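You operate a simulated robot arm through the tools that you are given. There is no shell and no other tool.

You run a simulated robot arm. Do the job below in one go: nothing can be reset, and whatever is moved stays where it is left.

JOB
Stop the wash and restart it at 50 C, shake HI, 60 seconds.
Fine: START once the bath shows 50; let it run out.

The check looks at the end state, three seconds after you hand in, the way a careful person would. Anything else that was tipped, shoved, dropped, spilled or broken makes it a failure.

ROBOT AND FRAMES
A 7-joint arm with a fingered hand, fixed in place. Base frame: the origin is on the floor under the middle of its stand, x ahead of it, y to its left, z up. Units: cm, degrees, N and s.
With the tool pointing down near the work surface it reaches from about 44 to 90 cm from the base axis. Its first joint turns from -143.0 to 143.0 degrees. Payload 3 kg.
The TCP is the grasp point between the finger pads, 2.6 cm short of the fingertips. In the tool frame z runs along the fingers and y along their closing line. The gripper opens to 14.8 cm; its body begins 7.3 cm behind the TCP. The gripper is a hand of 3 fingers: y runs from the thumb to the fingers, the wrist lies at [0, 0, -22.9] in the tool frame, and closing takes about 1.5 s.
Orientation is told as [roll, pitch, yaw] about the base's x, y, z axes, in that order, counted from this pose: with the fingers straight down and closing along the base's y, the tool's x points along the base's -x, its y along +y and its z along -z.

CONTROLS
- The arm moves only by the tool move_arm. Its argument "commands" is a list of rows, each a list of 7 numbers: the shift along the tool's x, y, z in units of 50 mm (1.0 is 50 mm), then the turn, a rotation vector about the tool's x, y, z in units of 8 degrees (1.0 is 8 degrees), then the opening, from 0 (shut) to 1 (fully open). In form: [[dx, dy, dz, rx, ry, rz, grip], ...]. A call has 1 to 20 rows; each row shifts and turns the commanded pose from where the row before left it, along the tool's axes as they then stand. A call with a number of a shift or a turn outside -1 to 1 is refused whole. A row lasts 0.2 s, in which the tool goes at most 5 cm and 8.6 degrees; a call with a longer step from one row to the next is refused whole, and so is a gripper value outside its range. A pose out of reach is approached as far as the arm can. The call stops where the force on the tool passes 40 N (or 10 N more than at its start, if that is more) or the arm is blocked; 0.2 s more then pass. The fingers move at their own pace (about 15.3 cm/s each) and stop on an object; they squeeze with about 25 N. The grip force told is the motor's: it shows also when the fingers shut on nothing. Time passes only in rows, and 0.2 s behind the last, so rows that do not move let the fingers close. The reply holds the time, the measured pose of the TCP, the force on the tool along the base axes, the opening and the grip force, in the units named above and with some noise, with the torque about the TCP (base axes, N m) and any sound that the robot's microphone picked up.
- Cameras (640 x 400 px; columns grow to the right, rows downward): "scene" is fixed at [23.21, -64.53, 137.5]; the picture's right is [0.74, -0.68, 0.00], its down [-0.33, -0.35, -0.88] and it looks along [0.59, 0.65, -0.48] (base axes); focal length 322 px, centre (320, 200). "wrist" rides on the gripper at [6.8, -3.9, -9] in the tool frame; the picture's right is [0.50, 0.87, 0.00], its down [-0.65, 0.38, -0.65] and it looks along [-0.57, 0.33, 0.76] (tool axes); focal length 222 px, centre (320, 200). There is no depth. A picture from a camera that has moved, and an enlarged one, comes with that camera's place and axes in the base frame and with its lens. The place of the scene camera against the robot may be out by one fixed shift of up to 1.8 cm in any direction.
- camera(camera): a new picture of that camera. The clock stands still meanwhile.
- slide_trunk(by): slides the trunk up (or, below 0, down) by that many cm; the arm rides with it, the base frame stays. It gives what a move gives, with no picture.
- set_grasp(shape): the hand has 3 fingers and takes this shape, open, in about a second: jaw (thumb against the fingers, like two jaws); tri (thumb and two fingers); tip (a fingertip pinch); poke (one finger out to press); point (the index stretched); flat (the hand flat); cup (the hand cupped); fist (a fist). The gripper value then closes the fingers along that shape, each until it touches; the sizes above hold for jaw. It gives what a move gives, with no picture.
- enlarge(camera, box): a new picture of the part [left, top, right, bottom] of that camera's present view, enlarged. The clock stands still meanwhile.
- close_job(): hands the job in; it is judged then, once.

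Nothing tells you positions but the pictures and the camera data. Unless the task says otherwise, let go and move clear before handing in.

The tools are called after "Emit:" as name(argument=value, ...) on one line, values as JSON. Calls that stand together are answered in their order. move_arm: Moves the arm, as the interface text tells. Its arguments: {"type":"object","properties":{"commands":{"type":"array"}},"required":["commands"]} The other tools are called the same way: slide_trunk (by) moves the trunk up or down; set_grasp (shape) gives the hand a shape; camera (camera) takes a picture; enlarge (camera, box) takes an enlarged picture of a part of a camera's view; close_job () hands the job in.

At the start:

```text
time_s: 0.0
tcp_pos: [90.54, -0.25, 103.95]
orientation: [0.0, 0.0, -0.1]
force: [0.1, -1.0, 0.2]
wrist_torque: [-0.03, -0.02, -0.02]
width: 14.8
finger_force: 0.1
shape: jaw
trunk travel left (down, up): [-52.5, 36.5]
```

scene: 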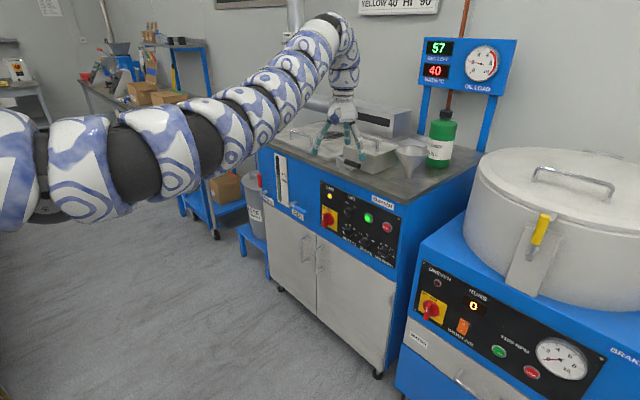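
wrist: 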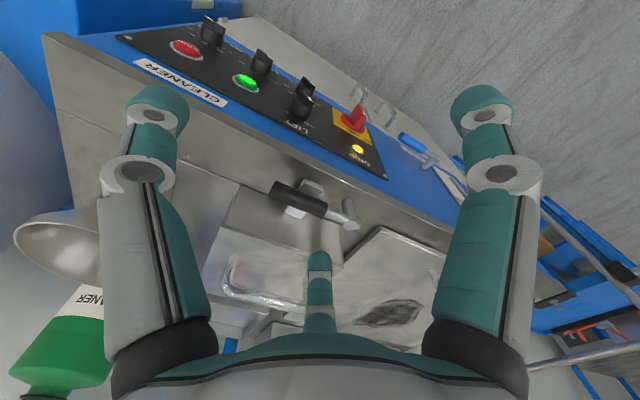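

I see a blue cleaner bench with a control panel (main switch, lamps, knobs, green START and red STOP), and a display post showing 57 and 40. I'll enlarge the views to read the panel before moving anything.

Emit:
enlarge(camera="scene", box=[310, 170, 410, 270])

Emit:
enlarge(camera="scene", box=[410, 30, 520, 100])

Emit:
enlarge(camera="wrist", box=[110, 10, 420, 200])

Emit:
enlarge(camera="scene", box=[340, 0, 460, 30])

Emit:
enlarge(camera="scene", box=[260, 90, 480, 230])

```text
4.00 times, centred on (360, 220) of scene
camera zoom: at [23.21, -64.53, 137.5], right [0.74, -0.68, 0.0], down [-0.33, -0.35, -0.88], along [0.59, 0.65, -0.48], focal length 1289 px, centre (160, 120)
```

zoom: 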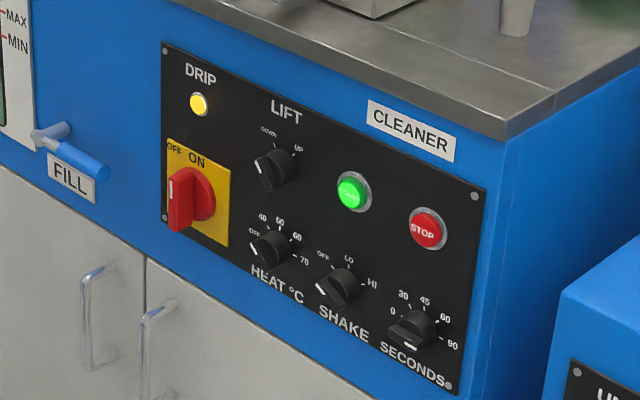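

```text
5.71 times, centred on (465, 65) of scene
camera zoom: at [23.21, -64.53, 137.5], right [0.74, -0.68, 0.0], down [-0.33, -0.35, -0.88], along [0.59, 0.65, -0.48], focal length 1842 px, centre (-509, 971)
```

zoom: 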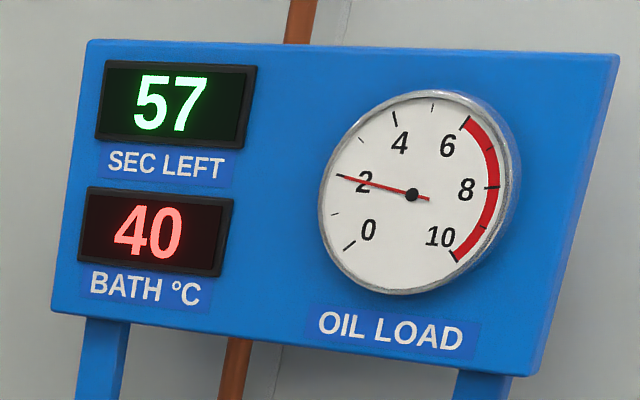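

```text
2.06 times, centred on (265, 105) of wrist
camera zoom: at [83.63, -4.24, 112.95], right [-0.5, 0.87, 0.0], down [0.66, 0.38, 0.65], along [0.57, 0.33, -0.76], focal length 459 px, centre (434, 396)
```

zoom: 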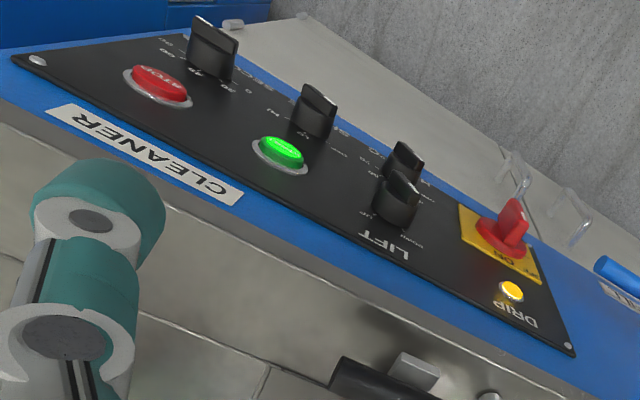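

```text
5.33 times, centred on (400, 15) of scene
camera zoom: at [23.21, -64.53, 137.5], right [0.74, -0.68, 0.0], down [-0.33, -0.35, -0.88], along [0.59, 0.65, -0.48], focal length 1719 px, centre (-107, 1187)
```

zoom: 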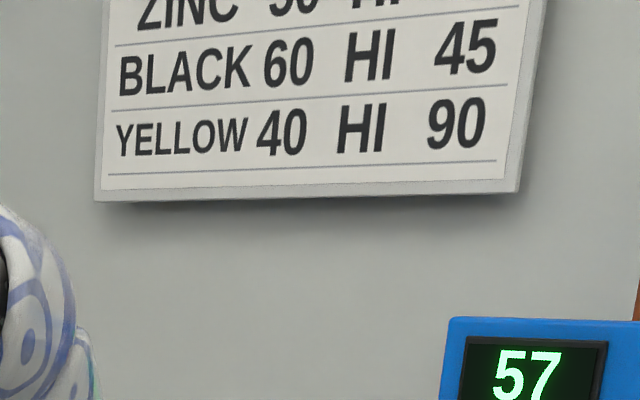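

```text
2.86 times, centred on (370, 160) of scene
camera zoom: at [23.21, -64.53, 137.5], right [0.74, -0.68, 0.0], down [-0.33, -0.35, -0.88], along [0.59, 0.65, -0.48], focal length 921 px, centre (177, 314)
```

zoom: 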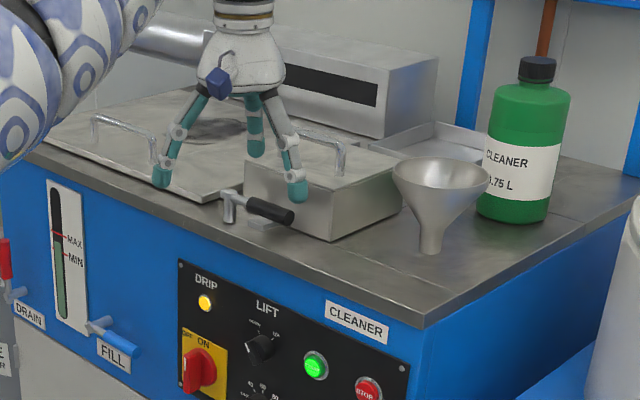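

The wash is running (START lit, 57 s left, bath 40). The panel looks like a vertical front face near x≈95, so next I look closely at the knobs.

Emit:
enlarge(camera="scene", box=[344, 215, 394, 246])

Emit:
enlarge(camera="scene", box=[365, 225, 415, 256])

Emit:
enlarge(camera="scene", box=[335, 180, 385, 211])

Emit:
enlarge(camera="wrist", box=[270, 60, 400, 140])

Emit:
enlarge(camera="wrist", box=[160, 5, 290, 85])

Emit:
enlarge(camera="scene", box=[230, 150, 330, 212])

```text
12.80 times, centred on (369, 230) of scene
camera zoom: at [23.21, -64.53, 137.5], right [0.74, -0.68, 0.0], down [-0.33, -0.35, -0.88], along [0.59, 0.65, -0.48], focal length 4126 px, centre (-307, -190)
```

zoom: 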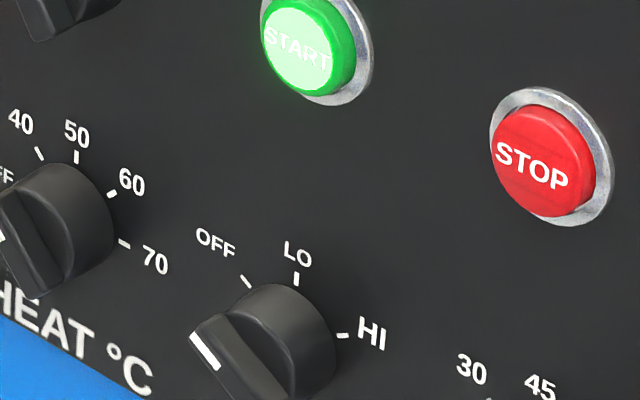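

```text
12.80 times, centred on (390, 240) of scene
camera zoom: at [23.21, -64.53, 137.5], right [0.74, -0.68, 0.0], down [-0.33, -0.35, -0.88], along [0.59, 0.65, -0.48], focal length 4126 px, centre (-576, -318)
```

zoom: 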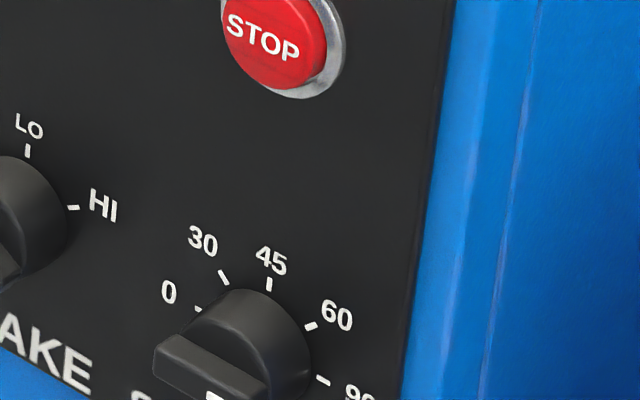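

```text
12.80 times, centred on (360, 196) of scene
camera zoom: at [23.21, -64.53, 137.5], right [0.74, -0.68, 0.0], down [-0.33, -0.35, -0.88], along [0.59, 0.65, -0.48], focal length 4126 px, centre (-192, 258)
```

zoom: 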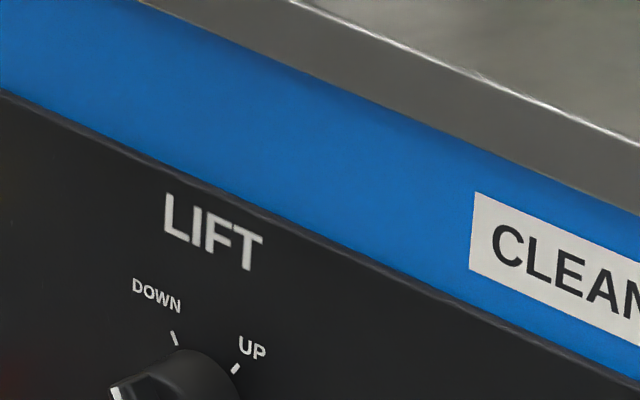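

```text
4.92 times, centred on (335, 100) of wrist
camera zoom: at [83.63, -4.24, 112.95], right [-0.5, 0.87, 0.0], down [0.66, 0.38, 0.65], along [0.57, 0.33, -0.76], focal length 1094 px, centre (246, 692)
```

zoom: 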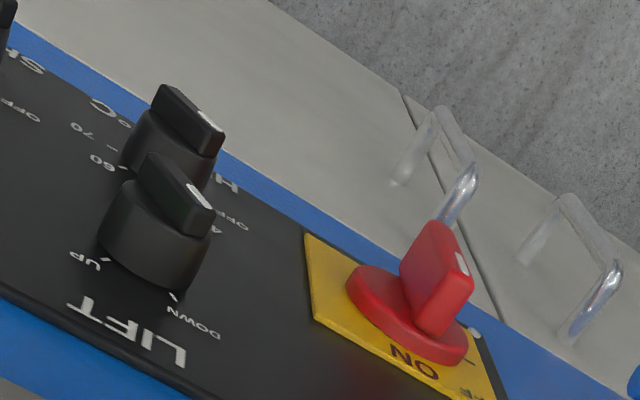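

```text
4.92 times, centred on (225, 45) of wrist
camera zoom: at [83.63, -4.24, 112.95], right [-0.5, 0.87, 0.0], down [0.66, 0.38, 0.65], along [0.57, 0.33, -0.76], focal length 1094 px, centre (788, 963)
```

zoom: 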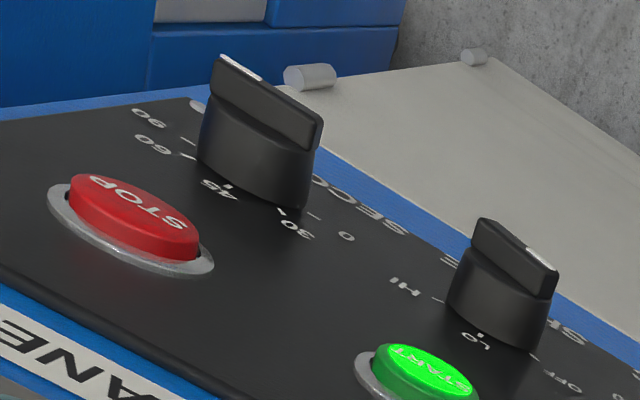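

```text
6.40 times, centred on (280, 181) of scene
camera zoom: at [23.21, -64.53, 137.5], right [0.74, -0.68, 0.0], down [-0.33, -0.35, -0.88], along [0.59, 0.65, -0.48], focal length 2063 px, centre (576, 322)
```

zoom: 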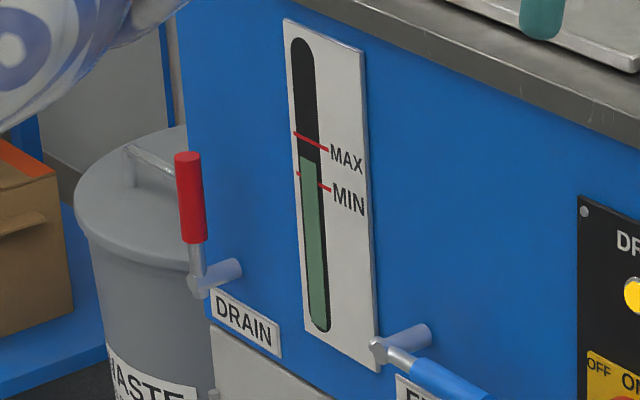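

HEAT and SHAKE point to the left side, SECONDS to the right end, and the panel face is vertical at about x≈95, y from -20 to +12, z 70–84. First I draw the hand back from above the bench, then swing the fingers to point forward at the panel.

Emit:
move_arm(commands=[[0.8, 0, 0, 0, 0, 0, 1], [1, 0, 0, 0, 0, 0, 1], [1, 0, 0, 0, 0, 0, 1], [1, 0, 0, 0, 0, 0, 1], [0.6, 0, 0, 0, 0, 0, 1]])

```text
time_s: 1.2
tcp_pos: [81.37, -0.27, 103.95]
orientation: [0.0, 0.0, -0.1]
force: [0.2, 0.3, -0.4]
wrist_torque: [0.01, 0.01, -0.03]
width: 14.8
finger_force: 0.1
shape: jaw
out of reach, approached as far as the arm can: row 3, 4, 5
trunk travel left (down, up): [-52.5, 36.5]
```

The hand stopped at x≈81: further back with the fingers straight down is out of reach at this height. I'll try swinging the fingers forward while retreating, as the hand is now in front of the panel but above it.

Emit:
move_arm(commands=[[0, 0, 0, 0, -1, 0, 1], [0, 0, 0, 0, -1, 0, 1]])

Emit:
camera(camera="scene")

```text
time_s: 1.8
tcp_pos: [81.5, -0.28, 104.01]
orientation: [0.0, -0.1, -0.2]
force: [-0.2, -0.2, 0.8]
wrist_torque: [0.01, 0.0, -0.02]
width: 14.79
finger_force: 0.2
shape: jaw
out of reach, approached as far as the arm can: row 1, 2
trunk travel left (down, up): [-52.5, 36.5]
```

```text
taken
```

scene: 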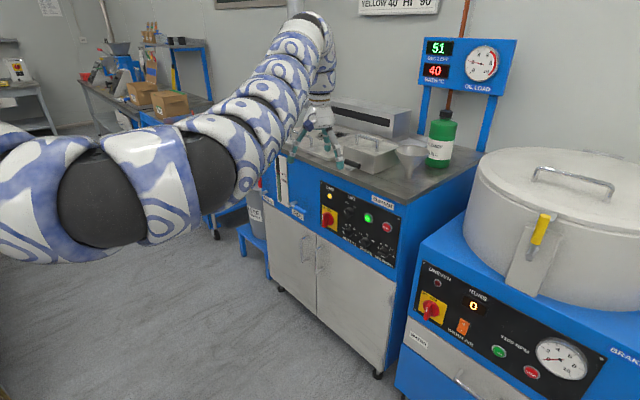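

The wash timer is falling faster than my clock (51 after 1.8 s), so I'll be brisk. The wrist bend is the limit, and tilting the fingers forward should relieve it, so I continue the swing.

Emit:
move_arm(commands=[[0, 0, 0, 0, -1, 0, 1], [0, 0, 0, 0, -1, 0, 1], [0, 0, 0, 0, -1, 0, 1], [0, 0, 0, 0, -1, 0, 1]])

```text
time_s: 2.8
tcp_pos: [81.43, -0.29, 103.97]
orientation: [0.0, 0.0, 0.0]
force: [0.6, -0.6, 0.3]
wrist_torque: [-0.01, -0.02, 0.04]
width: 14.81
finger_force: 0.2
shape: jaw
out of reach, approached as far as the arm can: row 1, 2, 3, 4
trunk travel left (down, up): [-52.5, 36.5]
```

I check whether the commanded pose persists by a forward shift, and read the timer.

Emit:
move_arm(commands=[[-0.6, 0, 0, 0, 0, 0, 1]])

Emit:
camera(camera="scene")

Emit:
camera(camera="wrist")

```text
time_s: 3.2
tcp_pos: [84.3, -0.37, 103.98]
orientation: [0.0, 0.2, -0.3]
force: [0.0, -0.8, 0.6]
wrist_torque: [0.03, 0.0, -0.05]
width: 14.79
finger_force: 0.1
shape: jaw
trunk travel left (down, up): [-52.5, 36.5]
```

```text
taken
```

scene: 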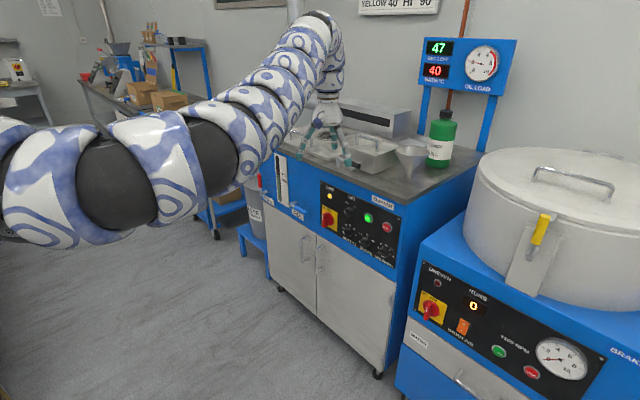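

```text
taken
camera wrist: at [77.57, -4.28, 112.99], right [-0.5, 0.87, 0.0], down [0.66, 0.38, 0.65], along [0.57, 0.33, -0.76], focal length 222 px, centre (320, 200)
```

wrist: 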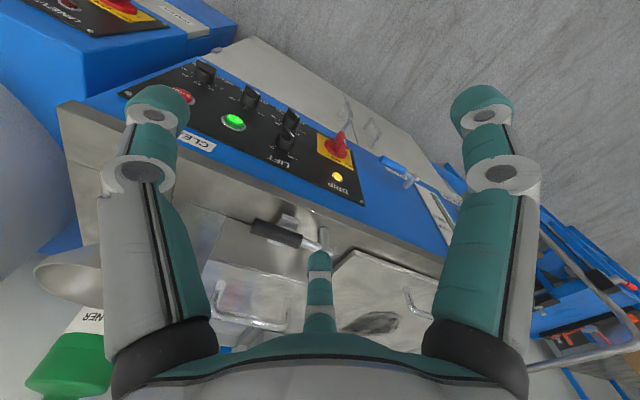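

The timer reads 47 at 3.2 s (about 3 units per second), and the commanded pose restarts from the measured one each call. I test the forward tilt from here while sliding toward STOP's side (-y).

Emit:
move_arm(commands=[[0, -0.6, 0, 0, -1, 0, 1], [0, -0.6, 0, 0, -1, 0, 1], [0, -0.6, 0, 0, -1, 0, 1]])

```text
time_s: 4.2
tcp_pos: [90.51, -6.78, 115.9]
orientation: [-8.0, -28.5, 10.6]
force: [0.3, 0.6, 0.4]
wrist_torque: [-0.08, 0.0, -0.05]
width: 14.77
finger_force: 0.0
shape: jaw
out of reach, approached as far as the arm can: row 1, 2
trunk travel left (down, up): [-52.5, 36.5]
stopped in row 3: the arm was blocked; the commanded pose is now the measured one
```

The arm reported itself blocked and the hand rose; I look before moving again.

Emit:
camera(camera="scene")

Emit:
camera(camera="wrist")

```text
taken
```

scene: 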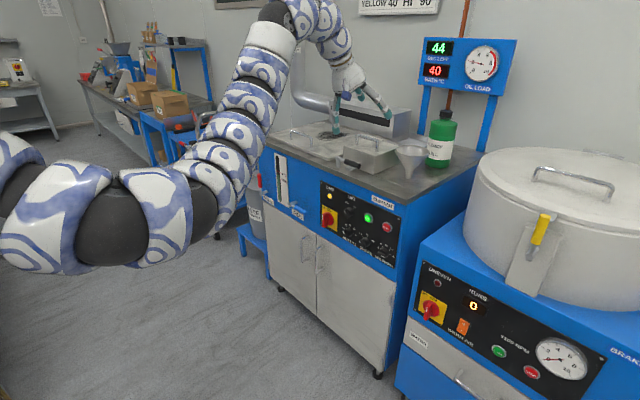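

```text
taken
camera wrist: at [80.64, -11.23, 120.91], right [-0.53, 0.77, -0.34], down [0.2, 0.51, 0.83], along [0.82, 0.38, -0.43], focal length 222 px, centre (320, 200)
```

wrist: 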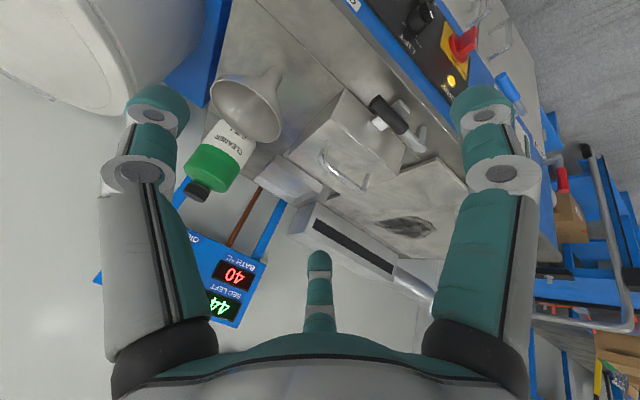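

The timer is 44; the arm swung its elbow low and the hand now tilts forward 28° with nothing touched. I keep tilting in place.

Emit:
move_arm(commands=[[0, 0, 0, 0, -1, 0, 1], [0, 0, 0, 0, -1, 0, 1], [0, 0, 0, 0, -1, 0, 1]])

```text
time_s: 5.0
tcp_pos: [90.38, -7.17, 115.88]
orientation: [-11.5, -52.1, 15.6]
force: [-0.2, 0.1, 0.2]
wrist_torque: [0.02, 0.02, 0.02]
width: 14.83
finger_force: 0.0
shape: jaw
trunk travel left (down, up): [-52.5, 36.5]
```

That worked; the fingers now point about 37° below horizontal. I finish the turn to point straight at the panel, drift back and toward STOP (y≈-16), and close the fingers to press with the tips.

Emit:
move_arm(commands=[[0.2, -0.34, -0.27, 0.1, -0.92, 0.22, 0], [0.16, -0.34, -0.29, 0.1, -0.92, 0.22, 0], [0.12, -0.35, -0.31, 0.1, -0.92, 0.22, 0], [0.08, -0.36, -0.33, 0.1, -0.92, 0.22, 0], [0.03, -0.36, -0.34, 0.1, -0.92, 0.22, 0]])

```text
time_s: 6.2
tcp_pos: [82.62, -16.26, 116.87]
orientation: [88.8, -90.0, -88.7]
force: [-0.2, 0.7, -0.8]
wrist_torque: [-0.01, 0.01, 0.0]
width: 0.0
finger_force: 25.3
shape: jaw
trunk travel left (down, up): [-52.5, 36.5]
```

The hand now points squarely at the panel at (82.6, -16.3, 116.9), fingers shut. I lower the trunk 36.5 cm to STOP's height (z≈80.3).

Emit:
slide_trunk(by=-36.5)

Emit:
camera(camera="wrist")

Emit:
camera(camera="scene")

```text
time_s: 9.7
tcp_pos: [82.72, -16.28, 80.21]
orientation: [7.3, -89.9, -7.1]
force: [0.2, 0.8, -0.6]
wrist_torque: [0.0, -0.04, 0.0]
width: 0.0
finger_force: 24.6
shape: jaw
trunk travel left (down, up): [-16.0, 73.0]
```

```text
taken
camera wrist: at [73.61, -20.19, 73.52], right [0.0, 0.87, -0.5], down [-0.65, 0.38, 0.66], along [0.76, 0.33, 0.57], focal length 222 px, centre (320, 200)
```

wrist: 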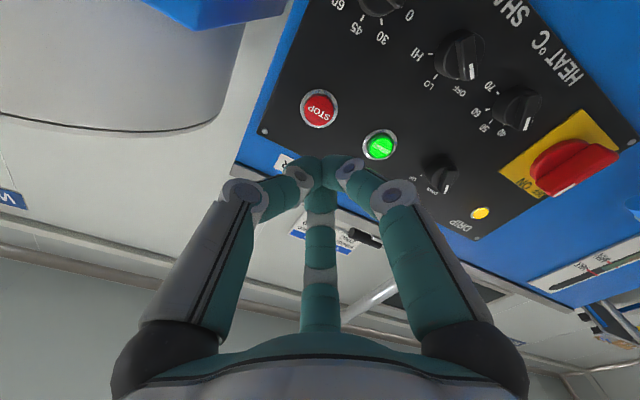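

```text
taken
```

scene: 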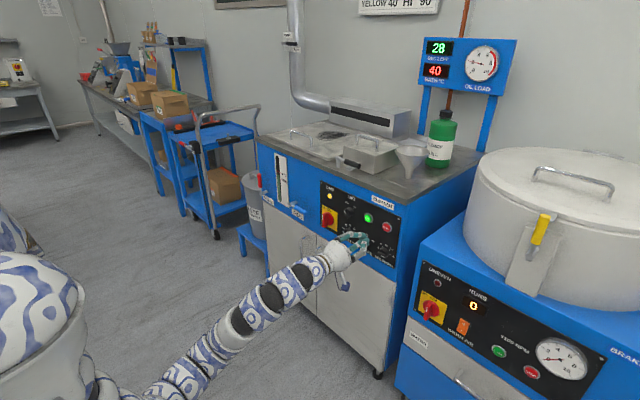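

STOP is at about (94.5, -16.6, 79.6) from the wrist camera, with START 7 cm to its left; the timer reads 28. I push the closed fingertips forward onto STOP, slowly at the end.

Emit:
move_arm(commands=[[0.12, -0.07, 0.9, 0, 0, 0, 0], [0, 0, 0.5, 0, 0, 0, 0], [0, 0, 0.1, 0, 0, 0, 0], [0, 0, 0.1, 0, 0, 0, 0], [0, 0, 0.1, 0, 0, 0, 0], [0, 0, 0.1, 0, 0, 0, 0]])

Emit:
camera(camera="scene")

Emit:
camera(camera="wrist")

```text
time_s: 11.1
tcp_pos: [91.53, -16.63, 79.63]
orientation: [5.0, -89.8, -4.8]
force: [-0.3, 0.6, 0.7]
wrist_torque: [0.0, 0.0, 0.0]
width: 0.02
finger_force: 24.9
shape: jaw
trunk travel left (down, up): [-16.0, 73.0]
```

```text
taken
```

scene: 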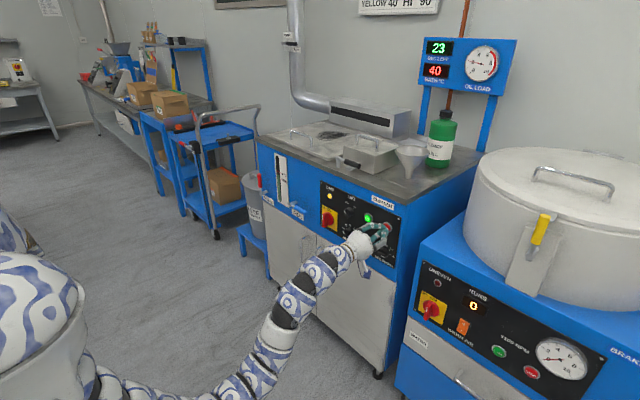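

```text
taken
camera wrist: at [82.53, -20.55, 72.84], right [0.0, 0.87, -0.5], down [-0.65, 0.38, 0.66], along [0.76, 0.33, 0.57], focal length 222 px, centre (320, 200)
```

wrist: 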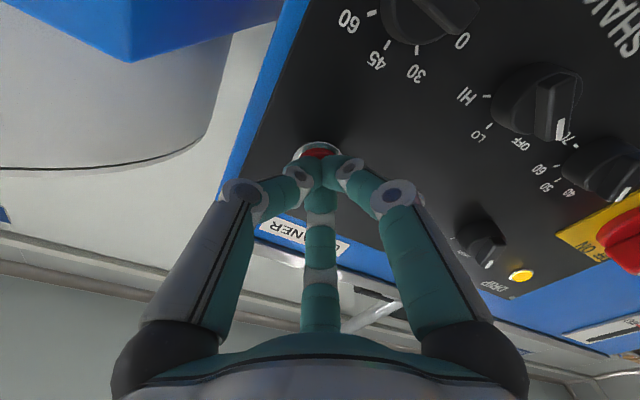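

The tips are right in front of STOP without contact yet (x≈91.5). I push on in small steps.

Emit:
move_arm(commands=[[0, 0, 0.1, 0, 0, 0, 0], [0, 0, 0.1, 0, 0, 0, 0], [0, 0, 0.1, 0, 0, 0, 0], [0, 0, 0.1, 0, 0, 0, 0]])

Emit:
camera(camera="scene")

```text
time_s: 11.8
tcp_pos: [92.41, -16.7, 79.76]
orientation: [63.6, -90.1, -63.3]
force: [-19.5, -0.6, 0.2]
wrist_torque: [-0.02, 0.02, 0.01]
width: 0.0
finger_force: 25.2
shape: jaw
trunk travel left (down, up): [-16.0, 73.0]
heard: click
stopped in row 3: the force on the tool passed its limit at 44 N (the readings are from after the stop); the commanded pose is now the measured one
```

```text
taken
```

scene: 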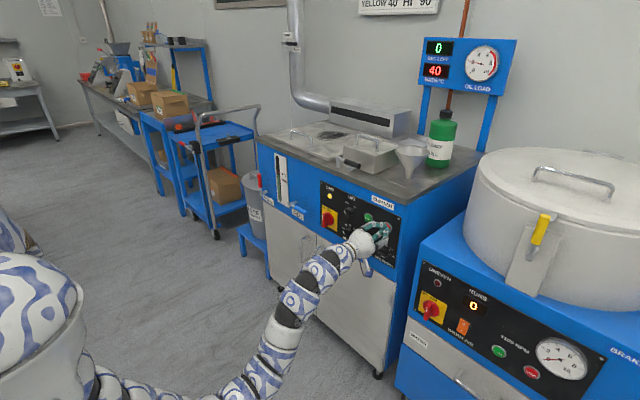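

A click sounded and the timer dropped to 0: the wash is stopped. I back away to see the panel head-on and locate the knobs.

Emit:
move_arm(commands=[[0, 0, -0.5, 0, 0, 0, 0], [0, 0.5, -1, 0, 0, 0, 0], [0, 1, -1, 0, 0, 0, 0], [0, 0.5, -0.5, 0, 0, 0, 0]])

Emit:
camera(camera="wrist")

Emit:
camera(camera="scene")

Emit:
enlarge(camera="scene", box=[315, 175, 415, 270])

```text
refused: row 2 steps farther than a row can; nothing moved
```

```text
taken
camera wrist: at [83.35, -20.58, 72.89], right [0.0, 0.87, -0.5], down [-0.66, 0.38, 0.66], along [0.76, 0.33, 0.57], focal length 222 px, centre (320, 200)
```

wrist: 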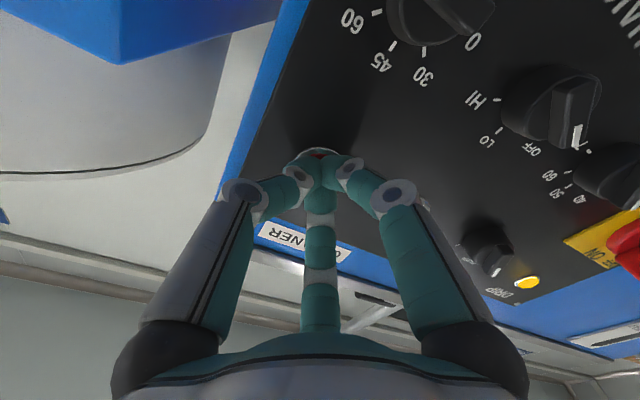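

```text
taken
```

scene: 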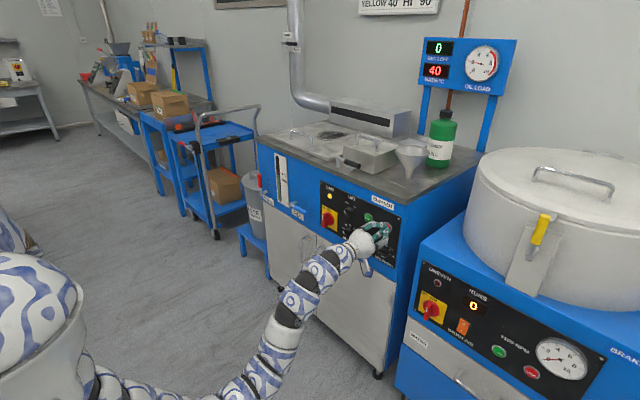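

```text
4.21 times, centred on (365, 222) of scene
camera zoom: at [23.21, -64.53, 137.5], right [0.74, -0.68, 0.0], down [-0.33, -0.35, -0.88], along [0.59, 0.65, -0.48], focal length 1357 px, centre (130, 105)
```

zoom: 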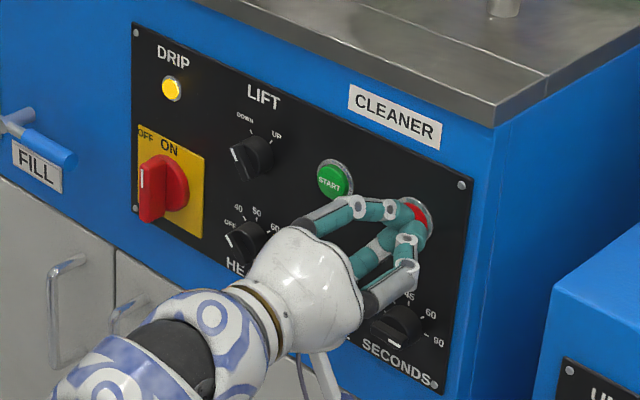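

I retreat straight back first, then sideways to the left, to see the knob row.

Emit:
move_arm(commands=[[0, 0, -0.6, 0, 0, 0, 0], [0, 0, -0.9, 0, 0, 0, 0], [0, 0, -0.9, 0, 0, 0, 0], [0, 0.9, 0, 0, 0, 0, 0], [0.5, 0.7, 0, 0, 0, 0, 0], [0.6, 0.6, 0, 0, 0, 0, 0]])

Emit:
camera(camera="wrist")

Emit:
camera(camera="scene")

```text
time_s: 13.2
tcp_pos: [80.62, -5.82, 74.33]
orientation: [19.6, -89.8, -19.5]
force: [-0.3, 0.0, 0.9]
wrist_torque: [0.01, 0.03, 0.01]
width: 0.0
finger_force: 25.0
shape: jaw
trunk travel left (down, up): [-16.0, 73.0]
```

```text
taken
camera wrist: at [71.5, -9.67, 67.48], right [0.0, 0.87, -0.5], down [-0.65, 0.38, 0.66], along [0.76, 0.33, 0.56], focal length 222 px, centre (320, 200)
```

wrist: 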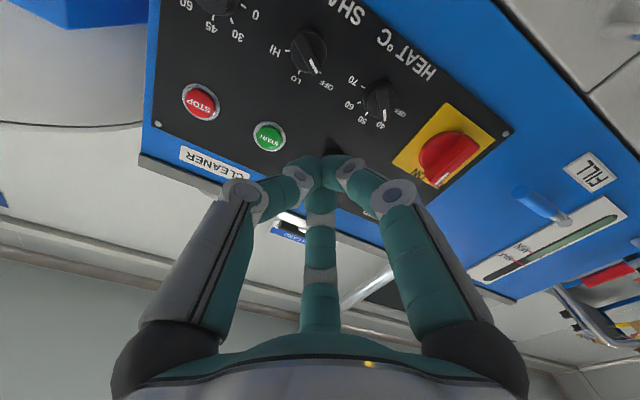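

```text
taken
```

scene: 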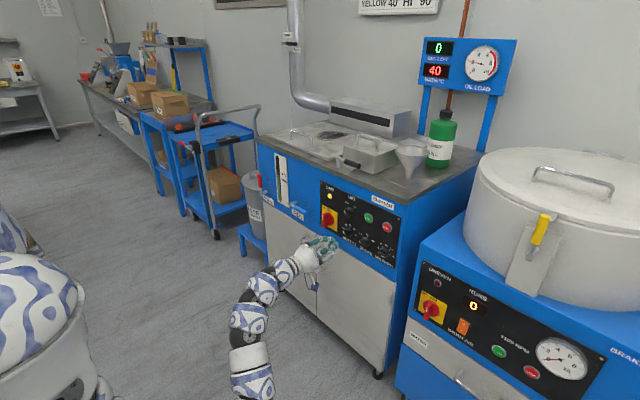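

Emit:
enlarge(camera="wrist", box=[330, 60, 430, 122])

Emit:
enlarge(camera="wrist", box=[260, 20, 360, 82])

Emit:
enlarge(camera="wrist", box=[165, 0, 295, 80])

Emit:
enlarge(camera="scene", box=[325, 200, 405, 250])

```text
6.40 times, centred on (380, 91) of wrist
camera zoom: at [71.5, -9.67, 67.48], right [0.0, 0.87, -0.5], down [-0.65, 0.38, 0.66], along [0.76, 0.33, 0.56], focal length 1422 px, centre (-64, 898)
```

zoom: 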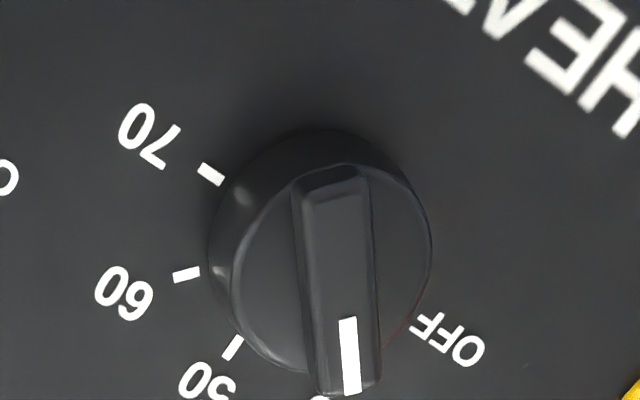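

```text
6.40 times, centred on (310, 51) of wrist
camera zoom: at [71.5, -9.67, 67.48], right [0.0, 0.87, -0.5], down [-0.65, 0.38, 0.66], along [0.76, 0.33, 0.56], focal length 1422 px, centre (384, 1154)
```

zoom: 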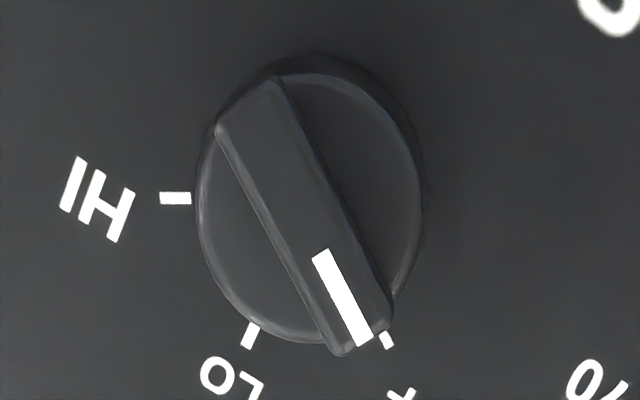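

```text
4.92 times, centred on (230, 40) of wrist
camera zoom: at [71.5, -9.67, 67.48], right [0.0, 0.87, -0.5], down [-0.65, 0.38, 0.66], along [0.76, 0.33, 0.56], focal length 1094 px, centre (763, 988)
```

zoom: 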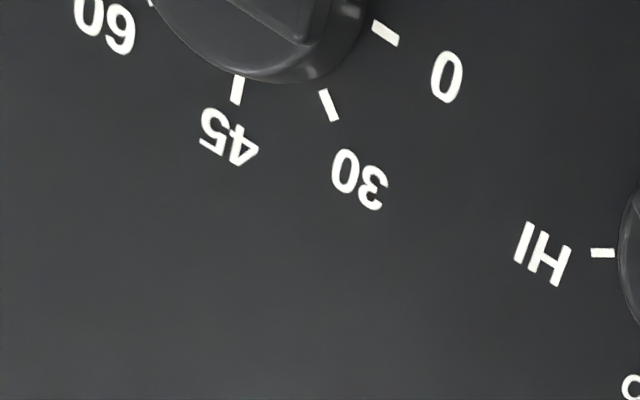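

```text
8.00 times, centred on (365, 225) of scene
camera zoom: at [23.21, -64.53, 137.5], right [0.74, -0.68, 0.0], down [-0.33, -0.35, -0.88], along [0.59, 0.65, -0.48], focal length 2579 px, centre (-40, 0)
```

zoom: 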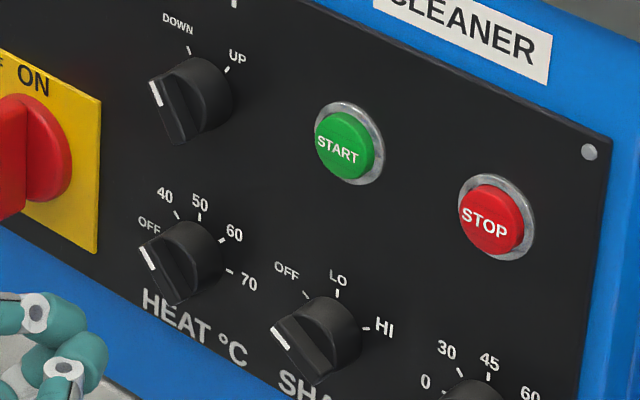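

Knob row from the wrist camera: HEAT at about (y -1.2, z 70.25) pointing at 40 (−45°, so 50 is straight up), SHAKE at (y -9.0, z 70.3) at OFF (−60°, HI at +60°), and SECONDS at about y -16.8 at 90. Knob fronts are near x≈92.7. I turn the hand −45° to line up with the HEAT wing and half-open the fingers.

Emit:
move_arm(commands=[[0, 0, 0, 0, 0, -0.94, 0.4], [0, 0, 0, 0, 0, -0.94, 0.4], [0, 0, 0, 0, 0, -0.94, 0.4], [0, 0, 0, 0, 0, -0.94, 0.4], [0, 0, 0, 0, 0, -0.94, 0.4], [0, 0, 0, 0, 0, -0.92, 0.4]])

Emit:
camera(camera="wrist")

Emit:
enlarge(camera="scene", box=[270, 180, 430, 280])

```text
time_s: 14.6
tcp_pos: [80.39, -5.75, 73.98]
orientation: [-89.8, -45.0, 90.1]
force: [0.1, -0.4, 0.1]
wrist_torque: [-0.01, -0.02, 0.01]
width: 5.88
finger_force: 0.1
shape: jaw
trunk travel left (down, up): [-16.0, 73.0]
```

```text
taken
camera wrist: at [71.49, -13.26, 72.05], right [0.0, 0.26, -0.97], down [-0.66, 0.73, 0.2], along [0.75, 0.63, 0.17], focal length 222 px, centre (320, 200)
```

wrist: 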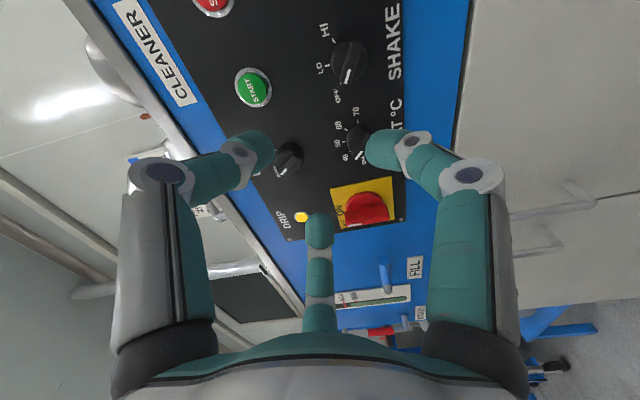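

```text
4.00 times, centred on (350, 230) of scene
camera zoom: at [23.21, -64.53, 137.5], right [0.74, -0.68, 0.0], down [-0.33, -0.35, -0.88], along [0.59, 0.65, -0.48], focal length 1289 px, centre (200, 80)
```

zoom: 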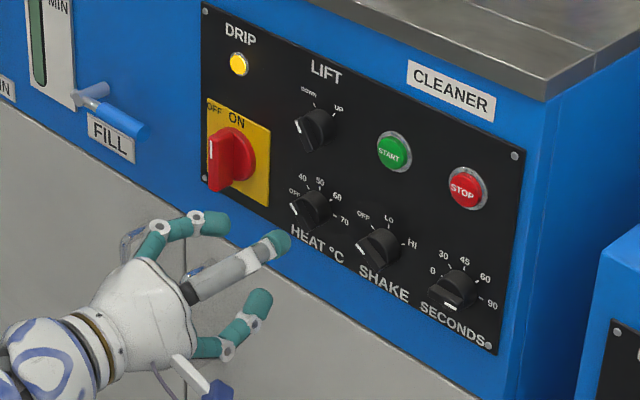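

The hand is at −45° with about 5.9 cm opening, and neighbours are clear by my estimate. I line up on HEAT and come in to just short of it.

Emit:
move_arm(commands=[[-0.058, 0.585, 0, 0, 0, 0, 0.4], [-0.058, 0.585, 0, 0, 0, 0, 0.4], [0, 0, 0.8, 0, 0, 0, 0.4], [0, 0, 0.7, 0, 0, 0, 0.4]])

Emit:
camera(camera="wrist")

Emit:
enlarge(camera="scene", box=[300, 180, 420, 255])

```text
time_s: 15.6
tcp_pos: [88.08, -1.36, 70.51]
orientation: [-89.8, -45.0, 89.9]
force: [-0.8, -0.2, 0.6]
wrist_torque: [0.01, -0.03, -0.02]
width: 5.89
finger_force: 0.1
shape: jaw
trunk travel left (down, up): [-16.0, 73.0]
```

```text
taken
camera wrist: at [79.0, -8.8, 68.47], right [0.0, 0.26, -0.97], down [-0.66, 0.73, 0.2], along [0.76, 0.63, 0.17], focal length 222 px, centre (320, 200)
```

wrist: 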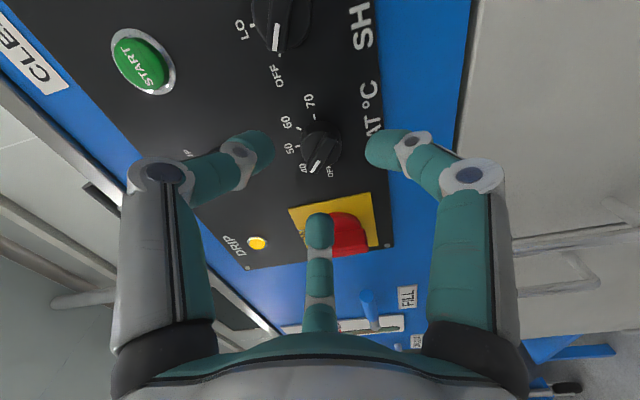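

```text
5.33 times, centred on (360, 218) of scene
camera zoom: at [23.21, -64.53, 137.5], right [0.74, -0.68, 0.0], down [-0.33, -0.35, -0.88], along [0.59, 0.65, -0.48], focal length 1719 px, centre (107, 107)
```

zoom: 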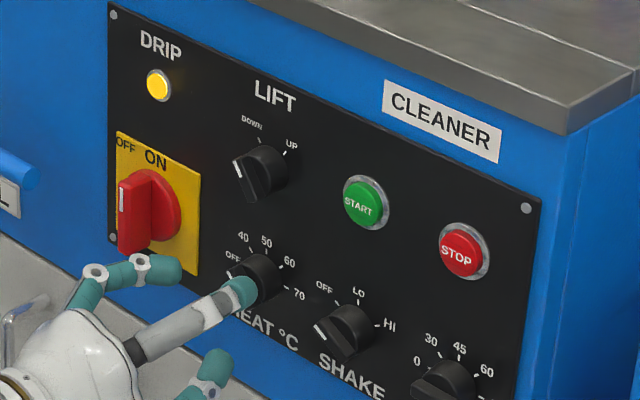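

Emit:
enlarge(camera="wrist", box=[240, 90, 400, 190])

```text
4.00 times, centred on (320, 140) of wrist
camera zoom: at [79.0, -8.8, 68.47], right [0.0, 0.26, -0.97], down [-0.66, 0.73, 0.2], along [0.76, 0.63, 0.17], focal length 888 px, centre (320, 440)
```

zoom: 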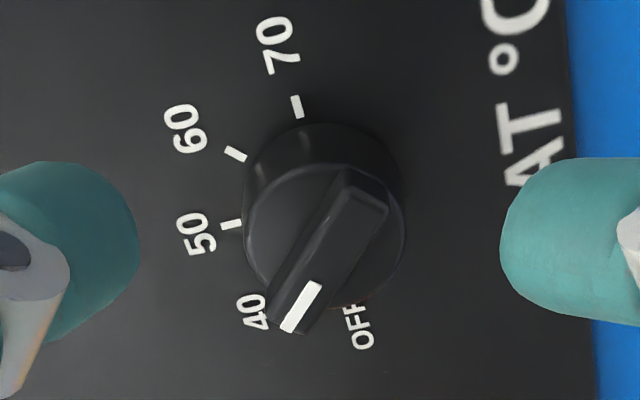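

HEAT is centred within about 2 mm of the tool axis. I advance about 2.9 cm so the pads straddle the wing, then close.

Emit:
move_arm(commands=[[0.02, 0.03, 0.3, 0, 0, 0, 0.4], [0, 0, 0.28, 0, 0, 0, 0.4], [0, 0, 0, 0, 0, 0, 0.3], [0, 0, 0, 0, 0, 0, 0.2], [0, 0, 0, 0, 0, 0, 0.1], [0, 0, 0, 0, 0, 0, 0], [0, 0, 0, 0, 0, 0, 0], [0, 0, 0, 0, 0, 0, 0]])

Emit:
camera(camera="wrist")

Emit:
enlarge(camera="scene", box=[300, 180, 420, 255])

```text
time_s: 17.4
tcp_pos: [90.76, -1.06, 70.37]
orientation: [-89.9, -45.0, 90.2]
force: [-18.0, -0.2, -1.1]
wrist_torque: [0.0, -0.09, -0.1]
width: 0.97
finger_force: 25.3
shape: jaw
trunk travel left (down, up): [-16.0, 73.0]
```

```text
taken
camera wrist: at [81.75, -8.59, 68.35], right [0.0, 0.26, -0.97], down [-0.66, 0.73, 0.2], along [0.75, 0.63, 0.17], focal length 222 px, centre (320, 200)
```

wrist: 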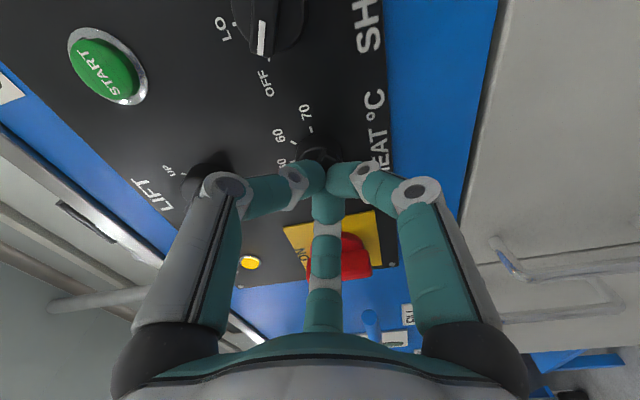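

```text
5.33 times, centred on (360, 218) of scene
camera zoom: at [23.21, -64.53, 137.5], right [0.74, -0.68, 0.0], down [-0.33, -0.35, -0.88], along [0.59, 0.65, -0.48], focal length 1719 px, centre (107, 107)
```

zoom: 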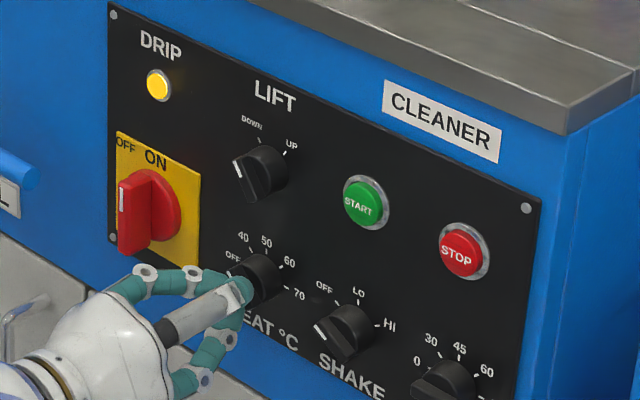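

The fingers hold the HEAT wing (width about 1 cm) with 18 N of axial push. I ease off slightly and turn 45° clockwise to bring the pointer from 40 to 50.

Emit:
move_arm(commands=[[0, 0, -0.05, 0, 0, 0, 0], [0, 0, 0, 0, 0, 0.8, 0], [0, 0, 0, 0, 0, 0.8, 0], [0, 0, 0, 0, 0, 0.8, 0], [0, 0, 0, 0, 0, 0.8, 0], [0, 0, 0, 0, 0, 0.8, 0], [0, 0, 0, 0, 0, 0.8, 0], [0, 0, 0, 0, 0, 0.8, 0]])

Emit:
camera(camera="wrist")

Emit:
enlarge(camera="scene", box=[300, 180, 420, 255])

```text
time_s: 19.2
tcp_pos: [90.73, -0.84, 70.38]
orientation: [-32.7, -89.9, 32.9]
force: [-3.9, 12.2, 8.3]
wrist_torque: [-0.02, -0.16, 0.29]
width: 0.75
finger_force: 25.6
shape: jaw
trunk travel left (down, up): [-16.0, 73.0]
```

```text
taken
camera wrist: at [81.54, -4.86, 63.5], right [-0.01, 0.87, -0.5], down [-0.66, 0.38, 0.66], along [0.76, 0.33, 0.57], focal length 222 px, centre (320, 200)
```

wrist: 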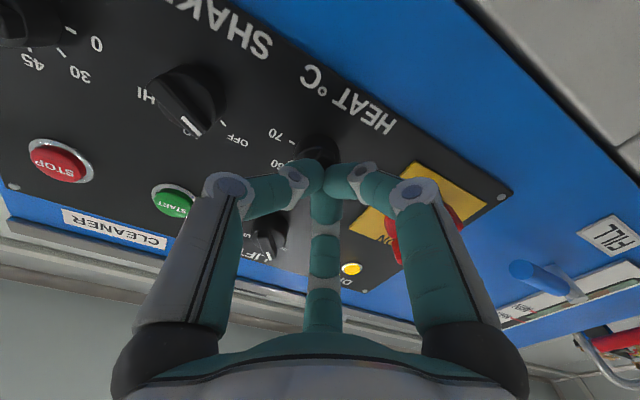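

```text
5.33 times, centred on (360, 218) of scene
camera zoom: at [23.21, -64.53, 137.5], right [0.74, -0.68, 0.0], down [-0.33, -0.35, -0.88], along [0.59, 0.65, -0.48], focal length 1719 px, centre (107, 107)
```

zoom: 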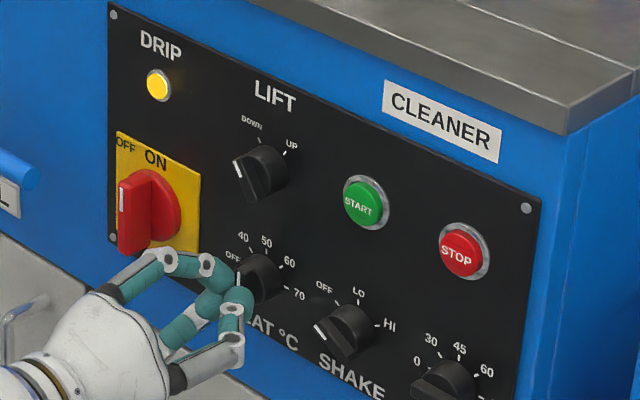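

Emit:
enlarge(camera="scene", box=[335, 215, 375, 240])

Emit:
enlarge(camera="wrist", box=[260, 110, 370, 180])

Emit:
enlarge(camera="scene", box=[410, 30, 520, 100])

```text
16.00 times, centred on (355, 228) of scene
camera zoom: at [23.21, -64.53, 137.5], right [0.74, -0.68, 0.0], down [-0.33, -0.35, -0.88], along [0.59, 0.65, -0.48], focal length 5157 px, centre (-240, -240)
```

zoom: 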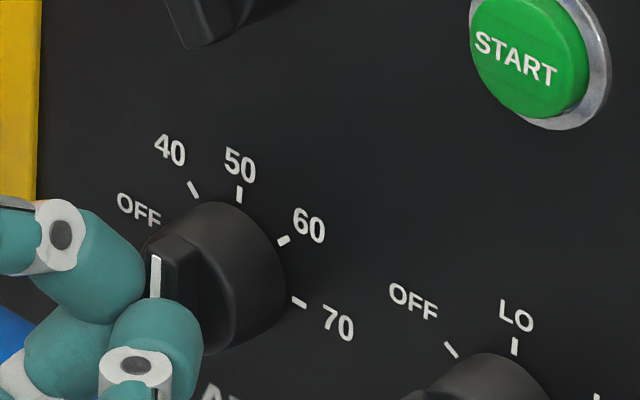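

```text
5.71 times, centred on (315, 145) of wrist
camera zoom: at [81.54, -4.86, 63.5], right [-0.01, 0.87, -0.5], down [-0.66, 0.38, 0.66], along [0.76, 0.33, 0.57], focal length 1269 px, centre (349, 514)
```

zoom: 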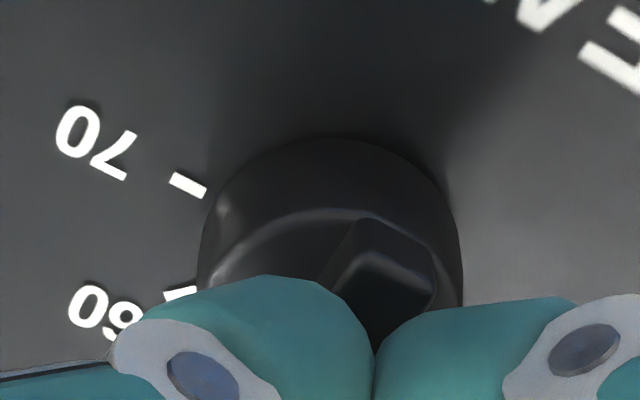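

```text
5.71 times, centred on (465, 65) of scene
camera zoom: at [23.21, -64.53, 137.5], right [0.74, -0.68, 0.0], down [-0.33, -0.35, -0.88], along [0.59, 0.65, -0.48], focal length 1842 px, centre (-509, 971)
```

zoom: 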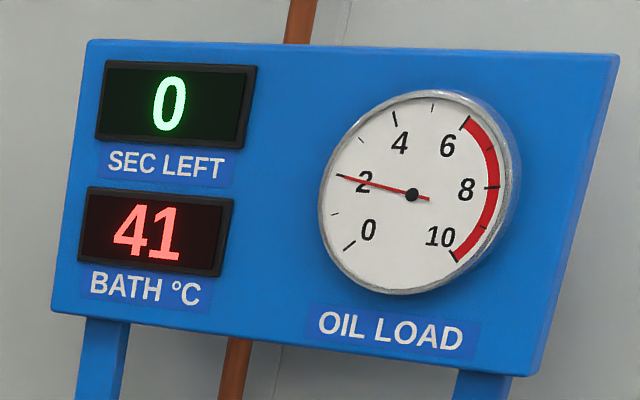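

HEAT's mark is now vertical at 50 and the bath already reads 41. I release, back off and check it stayed.

Emit:
move_arm(commands=[[0, 0, 0, 0, 0, 0, 0.15], [0, 0, 0, 0, 0, 0, 0.33], [0, 0, 0, 0, 0, 0, 0.33], [0, 0, -0.6, 0, 0, 0, 0.35], [0, 0, -0.9, 0, 0, 0, 0.35], [0, 0, -0.6, 0, 0, 0, 0.35]])

Emit:
enlarge(camera="scene", box=[325, 200, 405, 250])

Emit:
camera(camera="wrist")

```text
time_s: 20.6
tcp_pos: [80.15, -1.03, 70.1]
orientation: [-43.0, -89.9, 43.2]
force: [0.3, 0.3, 0.9]
wrist_torque: [-0.02, 0.0, 0.0]
width: 5.13
finger_force: 0.1
shape: jaw
trunk travel left (down, up): [-16.0, 73.0]
```

```text
8.00 times, centred on (365, 225) of scene
camera zoom: at [23.21, -64.53, 137.5], right [0.74, -0.68, 0.0], down [-0.33, -0.35, -0.88], along [0.59, 0.65, -0.48], focal length 2579 px, centre (-40, 0)
```

zoom: 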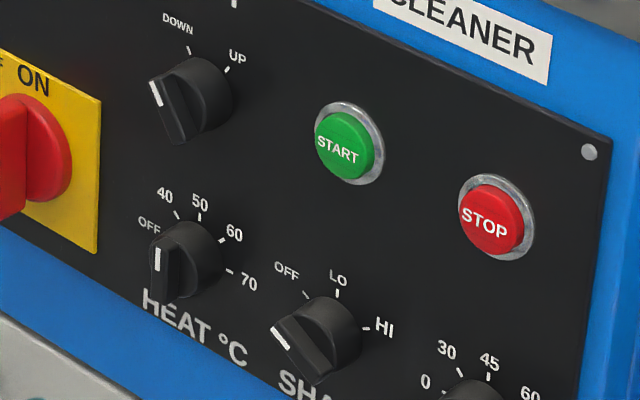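

```text
taken
camera wrist: at [71.06, -4.98, 63.41], right [0.0, 0.86, -0.5], down [-0.65, 0.38, 0.66], along [0.76, 0.33, 0.56], focal length 222 px, centre (320, 200)
```

wrist: 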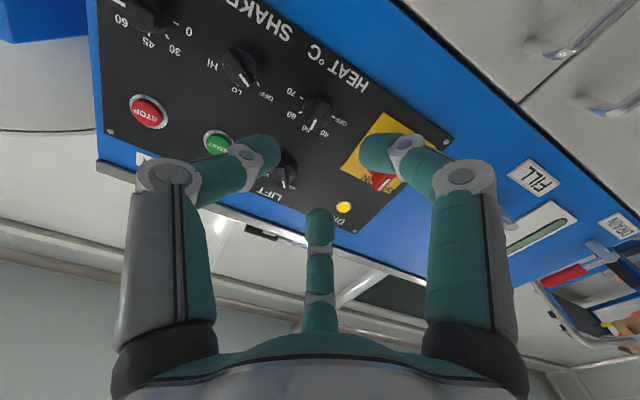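

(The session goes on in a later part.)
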